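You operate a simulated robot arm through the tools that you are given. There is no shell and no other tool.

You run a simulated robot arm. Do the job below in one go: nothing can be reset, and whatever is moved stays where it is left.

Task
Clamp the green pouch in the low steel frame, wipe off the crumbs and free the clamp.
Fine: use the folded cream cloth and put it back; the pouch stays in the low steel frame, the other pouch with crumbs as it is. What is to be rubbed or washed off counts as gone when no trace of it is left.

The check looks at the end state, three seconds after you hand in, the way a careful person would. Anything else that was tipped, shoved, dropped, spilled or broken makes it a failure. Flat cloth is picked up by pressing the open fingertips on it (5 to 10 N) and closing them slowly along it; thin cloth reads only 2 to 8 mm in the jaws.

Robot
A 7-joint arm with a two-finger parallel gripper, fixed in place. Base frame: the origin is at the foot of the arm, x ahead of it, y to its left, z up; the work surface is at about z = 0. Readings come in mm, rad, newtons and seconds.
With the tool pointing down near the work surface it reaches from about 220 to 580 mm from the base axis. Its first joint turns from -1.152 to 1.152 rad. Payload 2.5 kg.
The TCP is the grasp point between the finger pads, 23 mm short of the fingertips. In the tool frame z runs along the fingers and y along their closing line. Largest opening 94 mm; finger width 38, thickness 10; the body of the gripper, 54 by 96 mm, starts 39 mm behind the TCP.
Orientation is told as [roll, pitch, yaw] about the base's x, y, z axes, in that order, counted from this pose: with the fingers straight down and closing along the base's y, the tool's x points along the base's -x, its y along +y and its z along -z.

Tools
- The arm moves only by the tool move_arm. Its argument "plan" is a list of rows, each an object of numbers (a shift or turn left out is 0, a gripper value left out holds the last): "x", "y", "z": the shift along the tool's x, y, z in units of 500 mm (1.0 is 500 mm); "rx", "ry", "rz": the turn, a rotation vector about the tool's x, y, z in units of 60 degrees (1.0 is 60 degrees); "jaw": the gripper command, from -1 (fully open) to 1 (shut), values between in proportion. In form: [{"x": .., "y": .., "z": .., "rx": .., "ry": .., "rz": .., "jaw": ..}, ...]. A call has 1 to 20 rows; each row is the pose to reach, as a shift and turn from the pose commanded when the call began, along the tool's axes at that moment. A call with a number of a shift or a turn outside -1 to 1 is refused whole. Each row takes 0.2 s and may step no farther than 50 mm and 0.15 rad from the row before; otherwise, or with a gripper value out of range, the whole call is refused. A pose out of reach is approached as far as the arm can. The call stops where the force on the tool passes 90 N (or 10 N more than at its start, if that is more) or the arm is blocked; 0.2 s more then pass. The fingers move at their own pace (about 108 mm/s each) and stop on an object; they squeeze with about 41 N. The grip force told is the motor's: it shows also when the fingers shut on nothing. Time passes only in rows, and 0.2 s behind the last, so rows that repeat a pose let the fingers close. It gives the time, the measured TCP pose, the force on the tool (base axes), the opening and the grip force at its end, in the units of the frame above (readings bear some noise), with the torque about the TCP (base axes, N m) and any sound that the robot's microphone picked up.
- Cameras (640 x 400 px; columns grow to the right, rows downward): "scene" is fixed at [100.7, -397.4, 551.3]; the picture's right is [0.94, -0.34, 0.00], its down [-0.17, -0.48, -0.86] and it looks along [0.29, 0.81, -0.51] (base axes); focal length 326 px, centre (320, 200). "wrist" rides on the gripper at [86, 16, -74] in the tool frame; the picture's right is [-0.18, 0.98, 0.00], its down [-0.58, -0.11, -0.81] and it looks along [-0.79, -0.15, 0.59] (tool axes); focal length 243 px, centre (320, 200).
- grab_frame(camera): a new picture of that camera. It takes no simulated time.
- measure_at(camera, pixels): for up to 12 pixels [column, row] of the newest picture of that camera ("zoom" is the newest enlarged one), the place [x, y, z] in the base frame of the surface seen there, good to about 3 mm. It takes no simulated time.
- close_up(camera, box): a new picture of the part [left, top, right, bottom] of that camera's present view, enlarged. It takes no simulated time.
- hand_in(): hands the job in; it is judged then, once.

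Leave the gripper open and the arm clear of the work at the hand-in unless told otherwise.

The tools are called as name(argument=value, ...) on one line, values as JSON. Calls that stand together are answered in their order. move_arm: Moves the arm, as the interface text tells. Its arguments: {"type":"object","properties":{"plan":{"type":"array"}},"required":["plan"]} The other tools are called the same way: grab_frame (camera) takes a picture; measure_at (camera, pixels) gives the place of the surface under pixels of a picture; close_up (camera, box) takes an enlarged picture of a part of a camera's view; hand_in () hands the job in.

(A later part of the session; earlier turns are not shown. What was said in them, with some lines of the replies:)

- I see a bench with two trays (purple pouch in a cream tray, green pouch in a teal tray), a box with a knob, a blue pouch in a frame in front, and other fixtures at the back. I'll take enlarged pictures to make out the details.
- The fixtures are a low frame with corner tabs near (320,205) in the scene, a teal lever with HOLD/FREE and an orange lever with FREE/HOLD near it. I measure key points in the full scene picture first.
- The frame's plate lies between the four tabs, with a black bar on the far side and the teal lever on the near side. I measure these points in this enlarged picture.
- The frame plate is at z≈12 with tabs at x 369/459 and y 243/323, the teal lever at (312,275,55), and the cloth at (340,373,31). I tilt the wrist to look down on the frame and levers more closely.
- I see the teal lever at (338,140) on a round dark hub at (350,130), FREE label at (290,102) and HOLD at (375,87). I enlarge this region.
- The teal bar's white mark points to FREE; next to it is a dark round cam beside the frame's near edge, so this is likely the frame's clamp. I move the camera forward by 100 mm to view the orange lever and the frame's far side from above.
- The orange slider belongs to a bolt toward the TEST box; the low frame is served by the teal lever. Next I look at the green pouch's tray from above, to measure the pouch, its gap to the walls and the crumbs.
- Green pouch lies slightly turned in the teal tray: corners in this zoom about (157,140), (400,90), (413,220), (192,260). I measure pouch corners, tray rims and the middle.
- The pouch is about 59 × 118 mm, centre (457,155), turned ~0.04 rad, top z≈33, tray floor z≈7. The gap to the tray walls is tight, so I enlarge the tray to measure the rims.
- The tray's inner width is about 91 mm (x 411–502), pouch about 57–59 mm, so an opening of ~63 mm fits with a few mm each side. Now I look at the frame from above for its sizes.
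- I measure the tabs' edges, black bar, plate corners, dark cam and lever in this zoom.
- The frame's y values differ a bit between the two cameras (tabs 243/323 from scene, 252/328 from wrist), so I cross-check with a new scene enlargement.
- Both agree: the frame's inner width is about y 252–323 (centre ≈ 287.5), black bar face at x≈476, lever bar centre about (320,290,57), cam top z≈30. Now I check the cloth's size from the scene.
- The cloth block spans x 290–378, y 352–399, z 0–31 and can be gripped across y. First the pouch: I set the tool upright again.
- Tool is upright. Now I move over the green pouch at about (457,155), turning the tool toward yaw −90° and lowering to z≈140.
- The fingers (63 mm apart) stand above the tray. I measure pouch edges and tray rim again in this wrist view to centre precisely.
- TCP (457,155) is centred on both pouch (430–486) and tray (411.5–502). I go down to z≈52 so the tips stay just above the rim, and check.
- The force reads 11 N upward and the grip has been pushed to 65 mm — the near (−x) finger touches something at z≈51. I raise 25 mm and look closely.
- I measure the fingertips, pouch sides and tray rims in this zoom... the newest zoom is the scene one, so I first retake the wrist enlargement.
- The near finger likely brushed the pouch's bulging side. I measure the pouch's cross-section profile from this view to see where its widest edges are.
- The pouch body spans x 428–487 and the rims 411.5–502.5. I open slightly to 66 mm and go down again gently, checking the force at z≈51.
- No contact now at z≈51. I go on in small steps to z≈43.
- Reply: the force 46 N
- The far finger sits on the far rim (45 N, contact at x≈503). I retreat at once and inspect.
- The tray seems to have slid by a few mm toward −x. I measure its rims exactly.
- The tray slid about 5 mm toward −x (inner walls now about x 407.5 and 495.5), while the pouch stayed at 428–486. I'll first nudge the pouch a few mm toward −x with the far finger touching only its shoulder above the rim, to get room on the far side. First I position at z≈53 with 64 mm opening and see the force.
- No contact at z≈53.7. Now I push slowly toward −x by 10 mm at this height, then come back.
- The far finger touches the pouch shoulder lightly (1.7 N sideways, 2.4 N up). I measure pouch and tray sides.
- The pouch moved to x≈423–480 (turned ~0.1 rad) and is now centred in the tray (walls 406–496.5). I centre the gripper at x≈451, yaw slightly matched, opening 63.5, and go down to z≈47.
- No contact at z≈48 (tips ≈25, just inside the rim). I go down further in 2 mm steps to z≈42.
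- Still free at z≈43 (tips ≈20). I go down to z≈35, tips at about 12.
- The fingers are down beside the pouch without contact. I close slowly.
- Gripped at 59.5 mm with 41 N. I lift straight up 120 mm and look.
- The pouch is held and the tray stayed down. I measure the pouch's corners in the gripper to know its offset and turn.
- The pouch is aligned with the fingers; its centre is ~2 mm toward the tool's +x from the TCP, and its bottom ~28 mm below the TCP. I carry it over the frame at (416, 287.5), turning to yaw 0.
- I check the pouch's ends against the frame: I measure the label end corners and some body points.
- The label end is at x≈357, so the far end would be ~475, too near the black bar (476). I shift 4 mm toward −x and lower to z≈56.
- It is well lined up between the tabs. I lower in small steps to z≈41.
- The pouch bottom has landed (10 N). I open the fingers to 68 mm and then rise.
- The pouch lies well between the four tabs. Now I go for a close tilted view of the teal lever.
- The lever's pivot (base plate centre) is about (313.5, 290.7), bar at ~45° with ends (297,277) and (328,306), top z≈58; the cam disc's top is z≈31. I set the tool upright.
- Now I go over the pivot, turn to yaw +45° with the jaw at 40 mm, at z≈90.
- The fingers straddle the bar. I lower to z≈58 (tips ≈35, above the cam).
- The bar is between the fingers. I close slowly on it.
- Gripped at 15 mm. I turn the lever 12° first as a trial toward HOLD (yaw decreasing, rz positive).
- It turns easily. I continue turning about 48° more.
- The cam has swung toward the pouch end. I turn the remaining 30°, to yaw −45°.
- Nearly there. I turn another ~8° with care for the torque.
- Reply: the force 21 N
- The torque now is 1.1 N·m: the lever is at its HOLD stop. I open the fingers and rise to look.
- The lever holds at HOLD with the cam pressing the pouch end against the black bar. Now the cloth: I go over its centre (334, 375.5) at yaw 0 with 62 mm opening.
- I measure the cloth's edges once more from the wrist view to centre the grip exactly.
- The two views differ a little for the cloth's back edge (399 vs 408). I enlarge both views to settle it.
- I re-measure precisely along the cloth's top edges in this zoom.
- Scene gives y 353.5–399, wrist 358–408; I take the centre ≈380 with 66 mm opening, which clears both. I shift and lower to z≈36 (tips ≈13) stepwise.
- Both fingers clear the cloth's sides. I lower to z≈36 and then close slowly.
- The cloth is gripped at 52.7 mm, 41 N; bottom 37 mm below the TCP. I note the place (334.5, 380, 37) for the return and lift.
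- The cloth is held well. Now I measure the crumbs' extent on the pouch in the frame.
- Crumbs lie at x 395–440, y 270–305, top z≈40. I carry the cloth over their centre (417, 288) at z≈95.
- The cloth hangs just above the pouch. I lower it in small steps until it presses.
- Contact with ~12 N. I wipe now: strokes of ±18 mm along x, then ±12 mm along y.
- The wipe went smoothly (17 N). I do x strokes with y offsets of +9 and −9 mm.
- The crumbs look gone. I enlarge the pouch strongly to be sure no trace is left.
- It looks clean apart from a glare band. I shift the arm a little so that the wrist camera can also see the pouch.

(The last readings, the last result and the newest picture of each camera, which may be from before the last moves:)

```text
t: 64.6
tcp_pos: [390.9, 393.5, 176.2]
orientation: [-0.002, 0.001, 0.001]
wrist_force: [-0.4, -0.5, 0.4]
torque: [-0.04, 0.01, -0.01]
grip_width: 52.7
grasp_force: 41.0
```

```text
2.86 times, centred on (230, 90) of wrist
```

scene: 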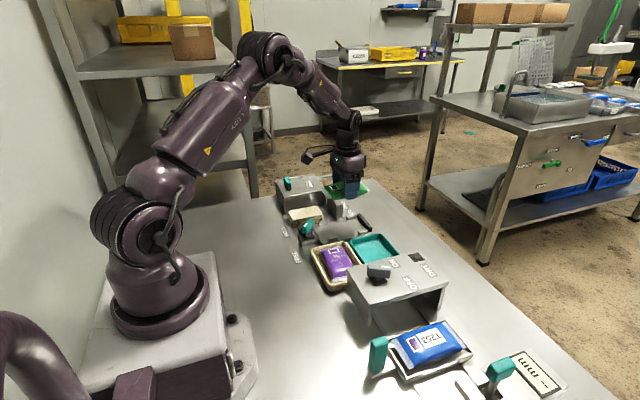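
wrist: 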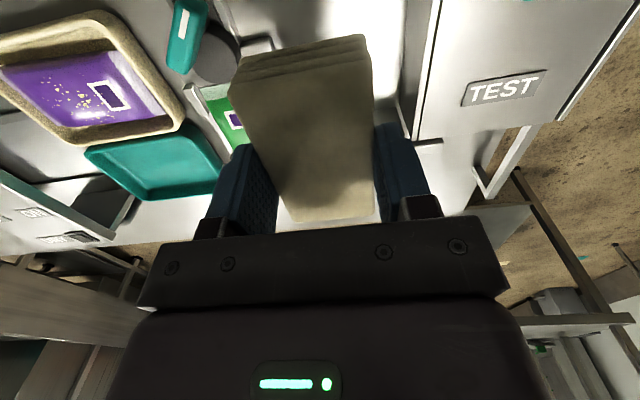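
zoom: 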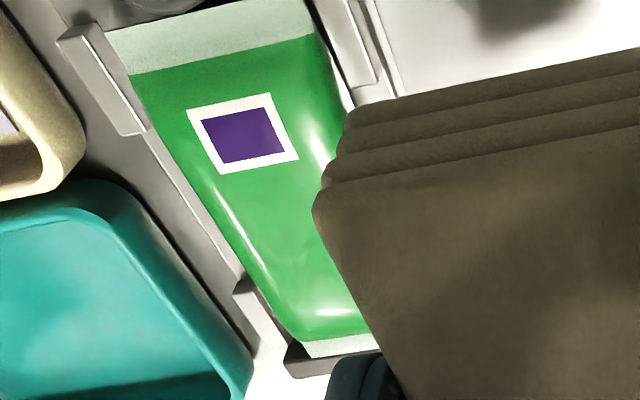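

The pouch is clean in both views. I bring the cloth back exactly over its old place and lower it.

move_arm(plan=[{"x": 0.04, "y": -0.01}, {"x": 0.08, "y": -0.02}, {"x": 0.1146, "y": -0.025}, {"x": 0.1146, "y": -0.025, "z": 0.08}, {"x": 0.1146, "y": -0.025, "z": 0.16}, {"x": 0.1146, "y": -0.025, "z": 0.22}, {"x": 0.1146, "y": -0.025, "z": 0.25}, {"x": 0.1146, "y": -0.025, "z": 0.262}, {"x": 0.1146, "y": -0.025, "z": 0.262}])

close_up(camera="scene", box=[270, 170, 370, 240])

```text
t: 66.6
tcp_pos: [333.9, 380.5, 43.6]
orientation: [0.0, 0.0, 0.001]
wrist_force: [-0.2, -0.3, -1.0]
torque: [0.01, -0.05, -0.02]
grip_width: 52.9
grasp_force: 41.4
```

```text
5.71 times, centred on (320, 205) of scene
```

zoom: 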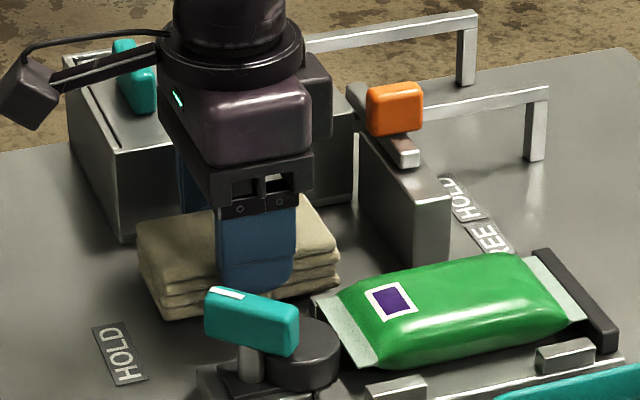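

The cloth is ~7 mm above the bench over its old place. I lower the rest in small steps.

move_arm(plan=[{"z": 0.006}, {"z": 0.01}, {"z": 0.013}, {"z": 0.0145}, {"z": 0.0145}])

```text
t: 67.8
tcp_pos: [333.8, 380.9, 36.9]
orientation: [0.001, 0.001, 0.002]
wrist_force: [-0.4, 0.0, -0.2]
torque: [0.03, 0.0, -0.01]
grip_width: 52.6
grasp_force: 41.4
```

move_arm(plan=[{"z": 0.0015}, {"z": 0.0015}])

```text
t: 68.4
tcp_pos: [332.7, 380.4, 37.0]
orientation: [0.002, 0.0, 0.003]
wrist_force: [-1.4, -1.1, 3.3]
torque: [-0.03, 0.06, 0.01]
grip_width: 52.5
grasp_force: 40.9
```

The cloth touches the bench (3 N). I open to 66 mm and rise straight up.

move_arm(plan=[{"jaw": -0.15}, {"jaw": -0.25}, {"jaw": -0.38}, {"jaw": -0.38}, {"z": -0.03}, {"z": -0.09}, {"z": -0.16}, {"z": -0.24}, {"z": -0.24}])

close_up(camera="scene", box=[280, 190, 350, 240])

measure_at(camera="zoom", pixels=[[115, 175], [200, 158], [250, 148], [300, 139], [330, 132], [145, 246], [250, 226], [350, 205], [150, 298], [108, 200], [375, 190], [380, 235]])

```text
t: 70.4
tcp_pos: [334.1, 381.7, 157.2]
orientation: [0.0, 0.0, 0.003]
wrist_force: [0.3, -1.0, -0.3]
torque: [-0.01, -0.01, 0.02]
grip_width: 65.0
grasp_force: 0.1
```

```text
8.00 times, centred on (315, 215) of scene
```

zoom: 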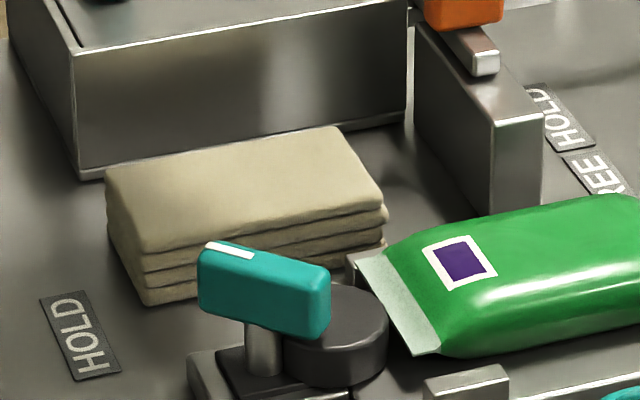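

```text
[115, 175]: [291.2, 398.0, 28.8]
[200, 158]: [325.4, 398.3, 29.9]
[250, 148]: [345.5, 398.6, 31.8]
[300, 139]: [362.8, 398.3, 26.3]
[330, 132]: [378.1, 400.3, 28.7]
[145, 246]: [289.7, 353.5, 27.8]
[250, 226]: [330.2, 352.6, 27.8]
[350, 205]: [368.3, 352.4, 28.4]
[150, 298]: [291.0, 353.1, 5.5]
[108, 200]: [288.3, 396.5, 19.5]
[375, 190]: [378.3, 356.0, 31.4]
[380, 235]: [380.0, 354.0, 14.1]
```

The cloth lies in the same place as before. Now I free the clamp: over the pivot at yaw −45°, jaw 40 mm.

move_arm(plan=[{"x": 0.007, "y": -0.03, "z": 0.0, "rz": 0.125, "jaw": -0.38}, {"x": 0.014, "y": -0.06, "z": 0.02, "rz": 0.25, "jaw": -0.1}, {"x": 0.021, "y": -0.09, "z": 0.04, "rz": 0.375, "jaw": 0.149}, {"x": 0.028, "y": -0.12, "z": 0.07, "rz": 0.5}, {"x": 0.035, "y": -0.15, "z": 0.1, "rz": 0.625}, {"x": 0.041, "y": -0.18, "z": 0.124, "rz": 0.755}, {"x": 0.041, "y": -0.18, "z": 0.124, "rz": 0.755}])

grab_frame(camera="wrist")

close_up(camera="scene", box=[270, 190, 350, 250])

```text
t: 72.0
tcp_pos: [314.2, 291.0, 95.4]
orientation: [0.0, -0.001, -0.792]
wrist_force: [0.5, 0.0, -0.6]
torque: [0.02, -0.01, -0.01]
grip_width: 40.1
grasp_force: 0.1
```

```text
taken
```

wrist: 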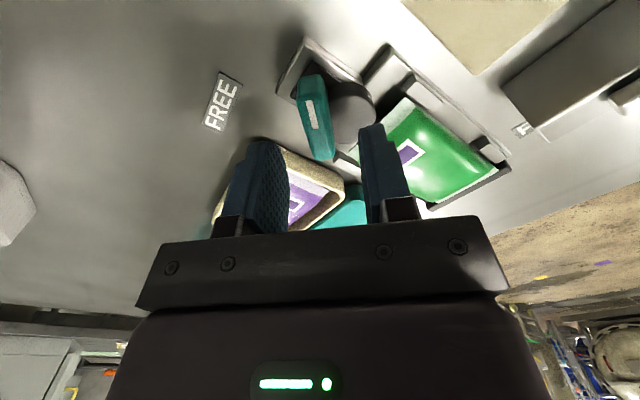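

```text
6.67 times, centred on (310, 220) of scene
```

zoom: 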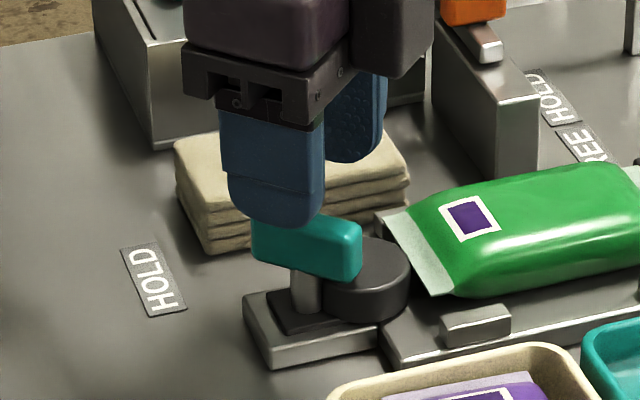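

Aligned over the bar as before. I lower to z≈58 and close on it.

move_arm(plan=[{"z": 0.03}, {"z": 0.055}, {"z": 0.0745}, {"z": 0.0745}, {"z": 0.0745, "jaw": 0.3}, {"z": 0.0745, "jaw": 0.45}, {"z": 0.0745, "jaw": 0.6}, {"z": 0.0745, "jaw": 0.75}, {"z": 0.0745, "jaw": 0.8}, {"z": 0.0745, "jaw": 0.8}])

```text
t: 74.2
tcp_pos: [313.7, 290.0, 56.3]
orientation: [-0.006, 0.0, -0.789]
wrist_force: [-16.1, -15.7, 10.8]
torque: [0.33, -0.34, 0.19]
grip_width: 14.8
grasp_force: 45.2
```

Gripped at 14.8 mm with some sideways force (22 N along the closing line), so I relieve by 1 mm and start turning back toward FREE.

move_arm(plan=[{"y": -0.002}, {"y": -0.002, "rz": -0.08}, {"y": -0.002, "rz": -0.16}, {"y": -0.002, "rz": -0.24}, {"y": -0.002, "rz": -0.32}, {"y": -0.002, "rz": -0.4}, {"y": -0.002, "rz": -0.4}])

```text
t: 75.8
tcp_pos: [314.0, 289.3, 56.4]
orientation: [-0.003, 0.0, -0.367]
wrist_force: [-5.8, -6.5, -16.9]
torque: [0.04, -0.06, 0.01]
grip_width: 15.0
grasp_force: 45.2
```

It turns freely. I continue about 57° more, in even steps.

move_arm(plan=[{"rz": -0.1}, {"rz": -0.2}, {"rz": -0.3}, {"rz": -0.4}, {"rz": -0.5}, {"rz": -0.6}, {"rz": -0.7}, {"rz": -0.8}, {"rz": -0.9}, {"rz": -0.95}, {"rz": -0.95}])

close_up(camera="scene", box=[270, 190, 350, 250])

```text
t: 78.2
tcp_pos: [312.9, 289.9, 57.0]
orientation: [0.003, 0.0, 0.627]
wrist_force: [0.7, 0.4, -22.2]
torque: [-0.7, 0.94, 0.03]
grip_width: 15.1
grasp_force: 44.5
```

```text
6.67 times, centred on (310, 220) of scene
```

zoom: 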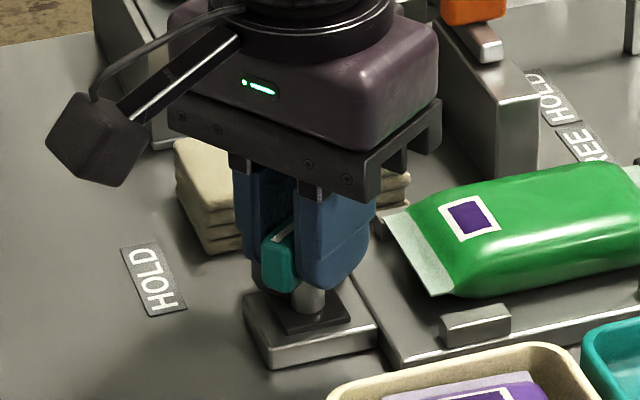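

Nearly at FREE (yaw 0.63). I turn the last ~10° until the stop is felt.

move_arm(plan=[{"rz": -0.05}, {"rz": -0.1}, {"rz": -0.14}, {"rz": -0.165}, {"rz": -0.165}])

```text
t: 79.4
tcp_pos: [314.0, 289.7, 58.4]
orientation: [0.0, -0.001, 0.796]
wrist_force: [-4.1, -2.7, -26.1]
torque: [0.7, -0.71, -0.71]
grip_width: 15.0
grasp_force: 44.6
```

The stop is felt (−0.7 N·m). I open the fingers and rise.

move_arm(plan=[{"rz": 0.015, "jaw": 0.8}, {"rz": 0.015, "jaw": 0.5}, {"rz": 0.015, "jaw": 0.149}, {"rz": 0.015, "jaw": 0.149}, {"rz": 0.015, "z": -0.05}, {"rz": 0.015, "z": -0.13}, {"rz": 0.015, "z": -0.22}, {"rz": 0.015, "z": -0.3}, {"rz": 0.015, "z": -0.3}])

close_up(camera="scene", box=[275, 185, 415, 275])

grab_frame(camera="wrist")

```text
t: 81.4
tcp_pos: [312.4, 290.0, 207.8]
orientation: [0.0, 0.0, 0.78]
wrist_force: [0.7, 0.5, 1.0]
torque: [0.0, -0.01, 0.01]
grip_width: 40.1
grasp_force: 0.0
```

```text
4.44 times, centred on (345, 230) of scene
```

zoom: 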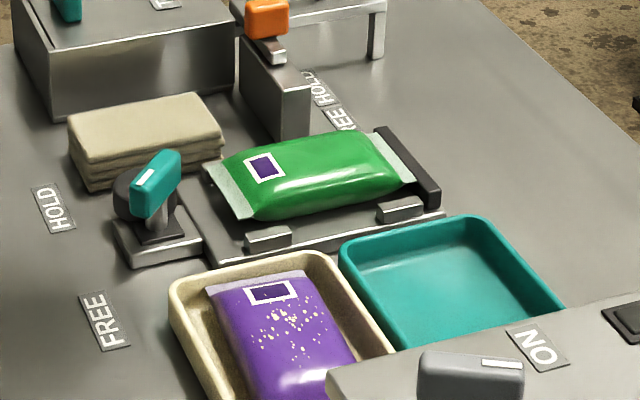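

```text
taken
```

wrist: 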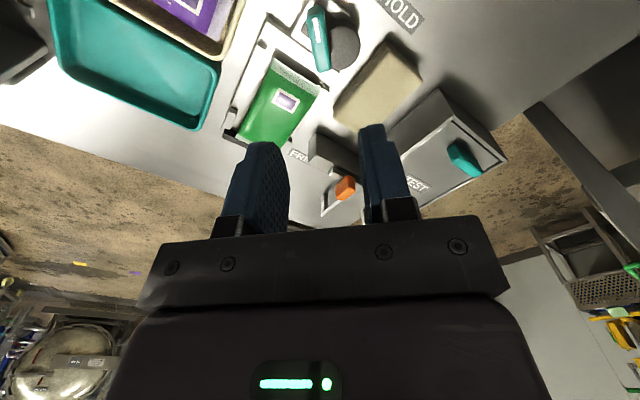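

The lever is back at FREE, pouch clean in the frame, cloth back. I take the same enlargement as at the start to compare the trays' positions.

close_up(camera="scene", box=[260, 160, 460, 310])

close_up(camera="scene", box=[295, 200, 385, 256])

```text
2.67 times, centred on (360, 235) of scene
```

zoom: 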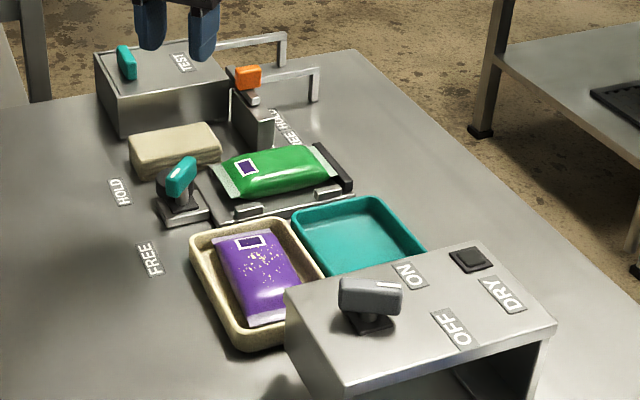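

```text
7.11 times, centred on (340, 228) of scene
```

zoom: 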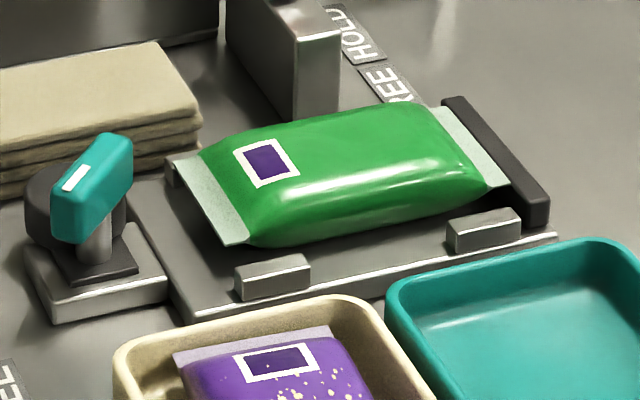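

The cream tray is unchanged, the teal tray sits about 5 mm off its start toward −x. I view it from the same camera pose as at the start to compare exactly, and then decide on nudging it back.

move_arm(plan=[{"x": -0.014, "y": -0.042, "z": -0.013, "rz": 0.124}, {"x": -0.029, "y": -0.085, "z": -0.027, "rz": 0.248}, {"x": -0.043, "y": -0.127, "z": -0.04, "rz": 0.372}, {"x": -0.057, "y": -0.169, "z": -0.053, "rz": 0.497}, {"x": -0.072, "y": -0.212, "z": -0.067, "rz": 0.621}, {"x": -0.086, "y": -0.254, "z": -0.08, "rz": 0.745}, {"x": -0.086, "y": -0.254, "z": -0.08, "rz": 0.745}])

```text
t: 83.0
tcp_pos: [431.1, 228.2, 246.8]
orientation: [0.0, 0.0, 0.001]
wrist_force: [-0.2, -0.3, 0.3]
torque: [-0.02, 0.02, -0.05]
grip_width: 39.9
grasp_force: 0.2
```

move_arm(plan=[{"x": -0.024, "y": -0.014, "z": -0.001, "ry": 0.12, "jaw": -1}, {"x": -0.048, "y": -0.028, "z": -0.002, "ry": 0.24}, {"x": -0.072, "y": -0.042, "z": -0.003, "ry": 0.36}, {"x": -0.0946, "y": -0.0554, "z": -0.004, "ry": 0.48}, {"x": -0.0946, "y": -0.0554, "z": -0.004, "ry": 0.48}])

grab_frame(camera="wrist")

close_up(camera="wrist", box=[235, 45, 365, 155])

```text
t: 84.2
tcp_pos: [477.8, 201.5, 248.1]
orientation: [0.001, 0.502, -0.001]
wrist_force: [0.1, 0.3, 0.3]
torque: [-0.02, -0.02, 0.01]
grip_width: 94.1
grasp_force: 0.0
out of reach, approached as far as the arm can: row 4, 5
```

```text
taken
```

wrist: 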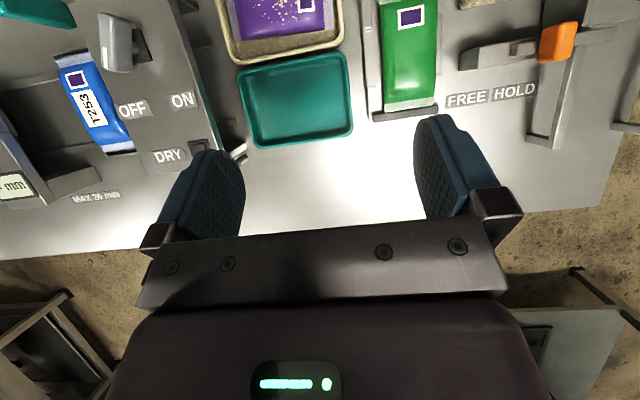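

```text
3.64 times, centred on (300, 100) of wrist
```

zoom: 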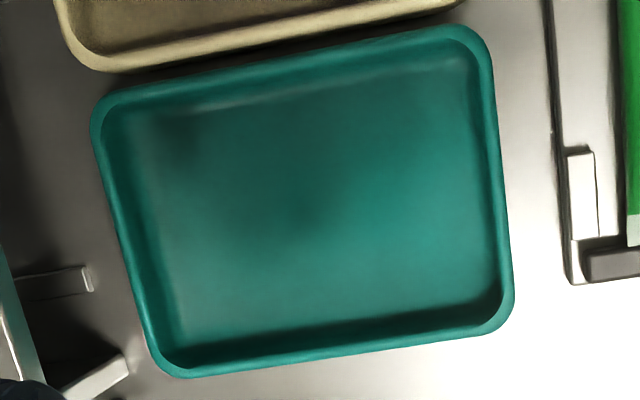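

The tray is off by about 5–7 mm toward −x (a bit more at its +y side). I measure its current walls.

measure_at(camera="zoom", pixels=[[300, 62], [300, 70], [300, 78], [330, 330], [330, 340], [335, 348], [335, 355], [310, 215], [450, 320], [450, 334], [200, 350], [200, 368]])

measure_at(camera="zoom", pixels=[[95, 110], [484, 40], [505, 325], [165, 372], [440, 38], [150, 96], [440, 60], [480, 200], [500, 200], [130, 200], [113, 200], [445, 326]])

```text
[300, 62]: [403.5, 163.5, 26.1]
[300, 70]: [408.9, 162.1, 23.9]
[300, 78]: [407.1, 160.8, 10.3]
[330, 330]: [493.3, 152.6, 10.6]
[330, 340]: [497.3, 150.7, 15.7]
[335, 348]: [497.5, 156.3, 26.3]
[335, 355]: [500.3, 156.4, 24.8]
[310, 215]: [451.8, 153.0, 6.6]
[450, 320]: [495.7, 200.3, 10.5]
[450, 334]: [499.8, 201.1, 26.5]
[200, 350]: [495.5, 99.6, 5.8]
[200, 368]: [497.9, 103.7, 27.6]
```

```text
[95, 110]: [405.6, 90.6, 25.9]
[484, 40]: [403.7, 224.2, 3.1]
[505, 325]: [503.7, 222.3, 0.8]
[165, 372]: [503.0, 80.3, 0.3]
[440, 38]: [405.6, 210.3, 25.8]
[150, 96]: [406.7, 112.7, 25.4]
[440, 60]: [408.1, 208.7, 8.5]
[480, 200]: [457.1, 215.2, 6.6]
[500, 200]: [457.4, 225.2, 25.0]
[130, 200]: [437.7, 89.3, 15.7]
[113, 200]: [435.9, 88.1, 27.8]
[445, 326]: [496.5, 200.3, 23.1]
```

I'll nudge the tray back: with the tool upright at yaw 0 and the fingers ~60 mm apart inside the empty tray, both finger edges will push the far wall evenly by 5 mm. First I set the tool upright and go over the tray's middle.

move_arm(plan=[{"ry": -0.12, "jaw": -0.28}, {"ry": -0.24}, {"ry": -0.36}, {"ry": -0.48}, {"ry": -0.48}])

```text
t: 85.4
tcp_pos: [477.3, 201.7, 248.6]
orientation: [0.001, -0.002, -0.001]
wrist_force: [-0.1, 0.1, -0.5]
torque: [-0.01, -0.03, 0.04]
grip_width: 60.2
grasp_force: 0.1
```

move_arm(plan=[{"x": 0.02, "y": -0.045, "z": 0.06}, {"x": 0.045, "y": -0.089, "z": 0.12}, {"x": 0.045, "y": -0.089, "z": 0.21}, {"x": 0.045, "y": -0.089, "z": 0.3}, {"x": 0.045, "y": -0.089, "z": 0.376}, {"x": 0.045, "y": -0.089, "z": 0.376}])

close_up(camera="scene", box=[330, 180, 450, 270])

grab_frame(camera="wrist")

```text
t: 86.8
tcp_pos: [455.4, 157.4, 60.6]
orientation: [0.001, 0.0, 0.003]
wrist_force: [0.5, -0.7, -0.2]
torque: [0.01, -0.01, -0.01]
grip_width: 60.0
grasp_force: 0.1
```

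```text
4.44 times, centred on (390, 225) of scene
```

zoom: 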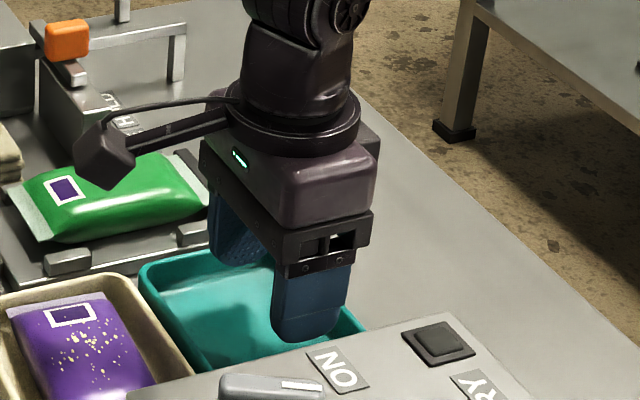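

```text
taken
```

wrist: 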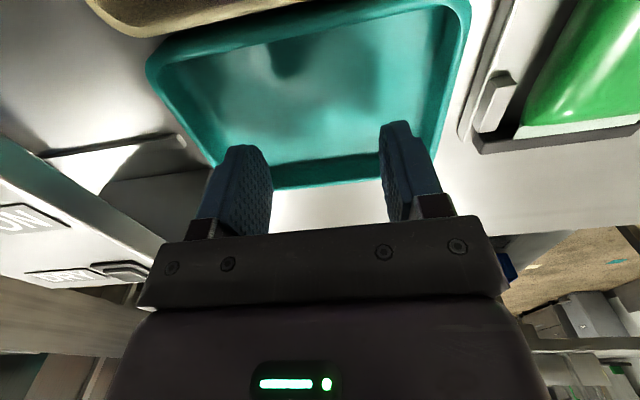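

The fingers are over the tray floor. I lower to z≈36 and move +x slowly to just before the far wall.

move_arm(plan=[{"z": 0.025}, {"z": 0.049}, {"z": 0.049}, {"x": -0.016, "z": 0.049}, {"x": -0.03, "z": 0.049}, {"x": -0.036, "z": 0.049}, {"x": -0.036, "z": 0.049}])

close_up(camera="wrist", box=[120, 0, 500, 240])

```text
t: 88.4
tcp_pos: [473.9, 157.8, 36.0]
orientation: [0.0, -0.001, 0.002]
wrist_force: [-0.2, 0.2, 0.0]
torque: [-0.04, -0.01, -0.01]
grip_width: 60.5
grasp_force: 0.0
```

```text
1.67 times, centred on (310, 120) of wrist
```

zoom: 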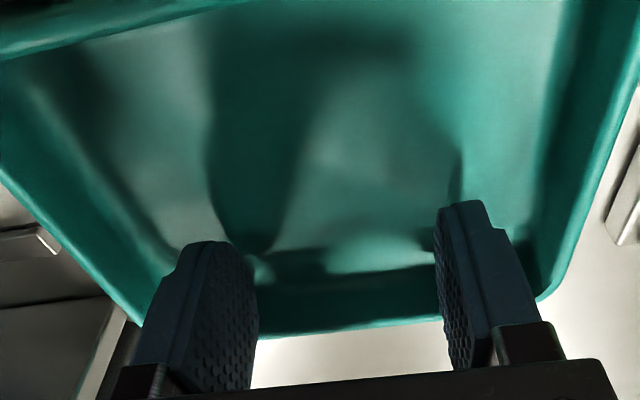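

No contact yet (front of fingers ≈492.5). I push slowly on to x≈480.

move_arm(plan=[{"x": -0.003}, {"x": -0.006}, {"x": -0.009}, {"x": -0.012}, {"x": -0.012}])

close_up(camera="scene", box=[295, 200, 385, 256])

```text
t: 89.6
tcp_pos: [478.7, 157.4, 35.9]
orientation: [-0.001, 0.0, 0.002]
wrist_force: [-0.1, 0.1, 0.8]
torque: [-0.02, 0.0, 0.01]
grip_width: 60.1
grasp_force: 0.0
```

```text
7.11 times, centred on (340, 228) of scene
```

zoom: 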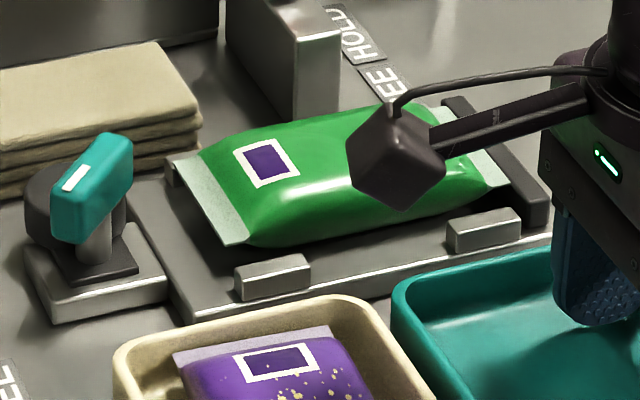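

The tray follows; its left corner is now at column ~392 (start: ~397, shifted: ~387). I push about 2.5 mm more.

move_arm(plan=[{"x": -0.0025}, {"x": -0.005}, {"x": -0.005}])

close_up(camera="scene", box=[295, 200, 385, 256])

```text
t: 90.4
tcp_pos: [481.7, 156.9, 35.8]
orientation: [0.0, 0.0, 0.002]
wrist_force: [0.0, -0.4, 0.1]
torque: [0.05, 0.0, 0.05]
grip_width: 60.3
grasp_force: 0.0
```

```text
7.11 times, centred on (340, 228) of scene
```

zoom: 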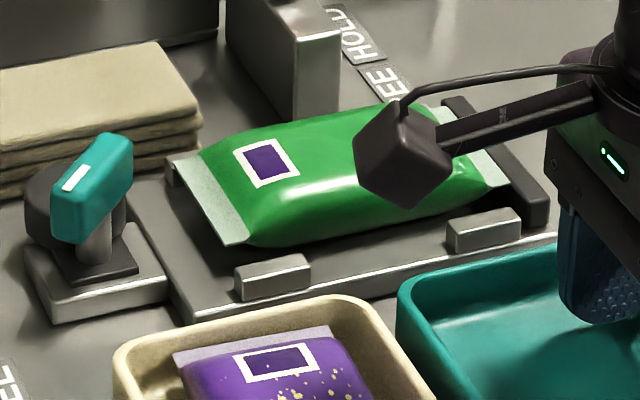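

The tray's corner is at column ~397 again, as at the start. I back off from the wall, rise and move clear with the gripper open.

move_arm(plan=[{"x": 0.014}, {"x": 0.03}, {"x": 0.03, "z": -0.06}, {"x": 0.03, "z": -0.14}, {"x": 0.03, "z": -0.22}, {"x": 0.03, "z": -0.3, "jaw": -1}, {"x": 0.05, "z": -0.38}, {"x": 0.05, "z": -0.45}, {"x": 0.05, "z": -0.45}])

grab_frame(camera="scene")

close_up(camera="scene", box=[260, 160, 460, 310])

close_up(camera="scene", box=[340, 280, 580, 400])

```text
t: 92.4
tcp_pos: [457.9, 155.7, 260.6]
orientation: [0.001, -0.002, 0.003]
wrist_force: [0.0, -0.3, 0.8]
torque: [0.03, 0.0, 0.01]
grip_width: 94.1
grasp_force: 0.0
```

```text
taken
```

scene: 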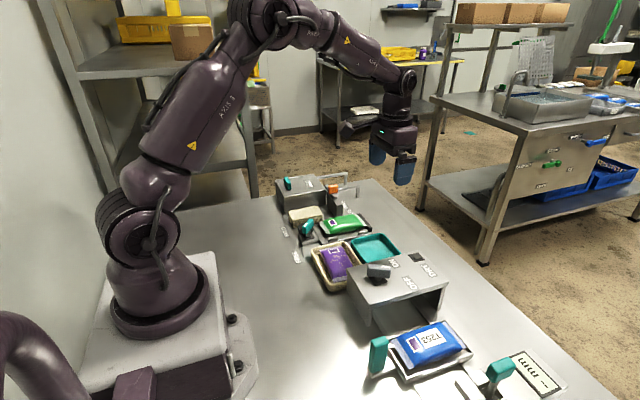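

```text
2.67 times, centred on (360, 235) of scene
```

zoom: 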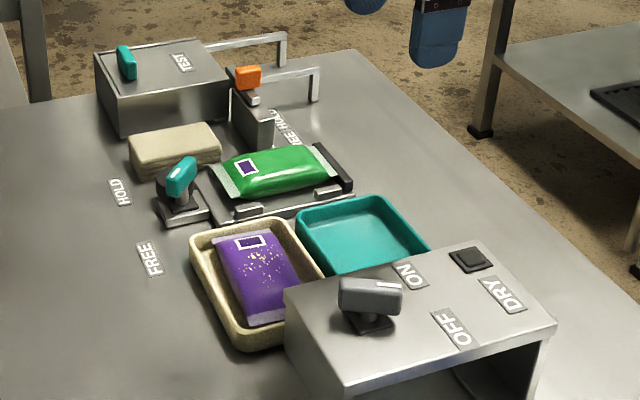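

```text
2.67 times, centred on (460, 340) of scene
```

zoom: 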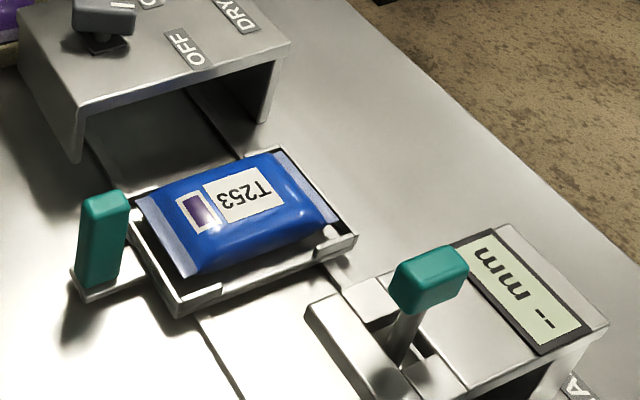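

Everything else matches the starting pictures. For a last check of the pouch's top without the cloth in the way, I look with the wrist camera from above the frame.

move_arm(plan=[{"x": 0.014, "y": 0.067, "ry": 0.12}, {"x": 0.028, "y": 0.134, "ry": 0.24}, {"x": 0.042, "y": 0.2, "ry": 0.36}, {"x": 0.056, "y": 0.268, "ry": 0.48}, {"x": 0.056, "y": 0.268, "ry": 0.48}])

close_up(camera="wrist", box=[270, 0, 410, 180])

close_up(camera="wrist", box=[290, 40, 380, 160])

```text
t: 93.6
tcp_pos: [426.6, 291.6, 260.8]
orientation: [0.001, 0.506, 0.004]
wrist_force: [0.4, -0.3, -0.5]
torque: [0.0, 0.0, 0.0]
grip_width: 94.2
grasp_force: 0.2
```

```text
2.22 times, centred on (340, 90) of wrist
```

zoom: 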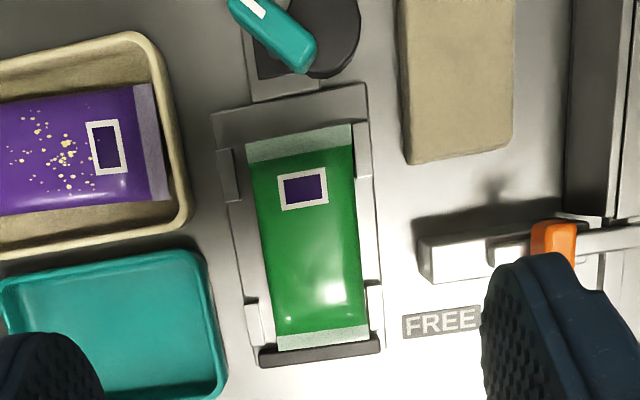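

```text
3.33 times, centred on (335, 100) of wrist
```

zoom: 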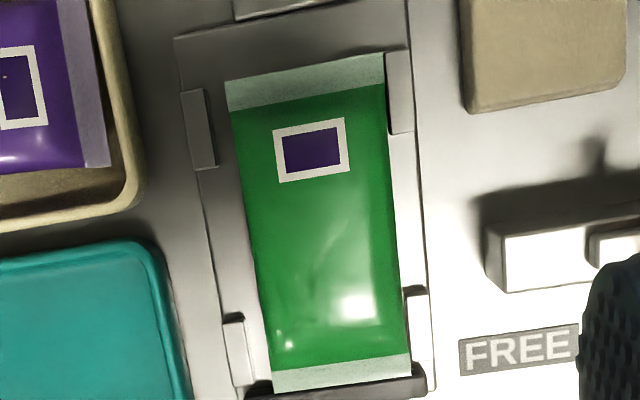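

The pouch lies clean in the frame. There is a small bright spot near (285,338) in this zoom; I enlarge it to be sure that it is only glare.

close_up(camera="wrist", box=[320, 110, 365, 160])

close_up(camera="scene", box=[322, 208, 376, 242])

```text
8.00 times, centred on (342, 135) of wrist
```

zoom: 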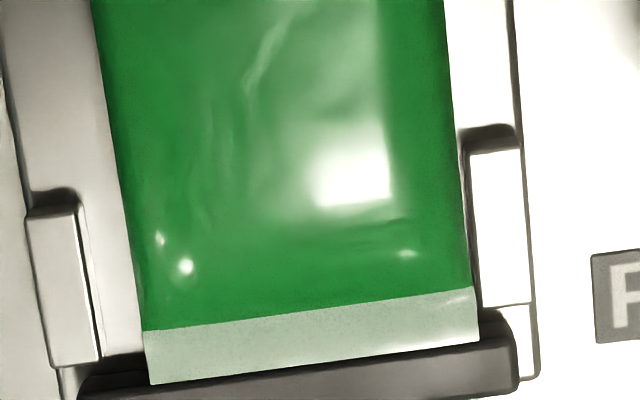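

```text
11.76 times, centred on (349, 225) of scene
```

zoom: 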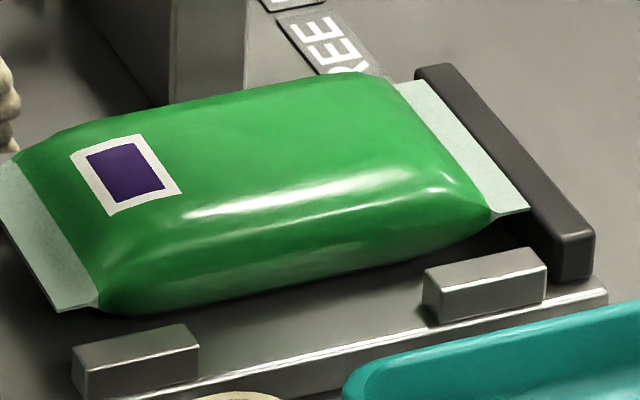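

These are only reflections on the glossy film, with no crumb left. The end state:
- **Pouch:** the green pouch lies in the low frame.
- **Clamp:** the lever points to FREE.
- **Cloth:** the cream cloth is back in its place.
- **Other pouch:** the purple one is untouched, crumbs and all.
- **Arm:** the gripper is open and well above the work.

I hand in.

hand_in()

```text
The job is handed in.
```

The job is handed in. The green pouch was clamped in the low steel frame and wiped with the folded cream cloth. The clamp lever was then turned back to FREE. I have no verdict from the check yet.

- **Pouch:** it lies in the frame between the four tabs. Enlarged pictures from both cameras show no crumbs left, only reflections on the film.
- **Cloth:** it is back where it was, matching the starting picture to within about a millimetre or two.
- **Other pouch:** the purple pouch and its crumbs were not touched.
- **Teal tray:** I shoved it about 5 mm while picking up the green pouch, when a finger landed on its rim with about 45 N. I pushed it back afterwards; in the scene picture its corner is about where it started. It was also turned very slightly. I pushed it back with both fingers to square it up, but did not measure the turn again.

The arm was left above the work with the gripper open.
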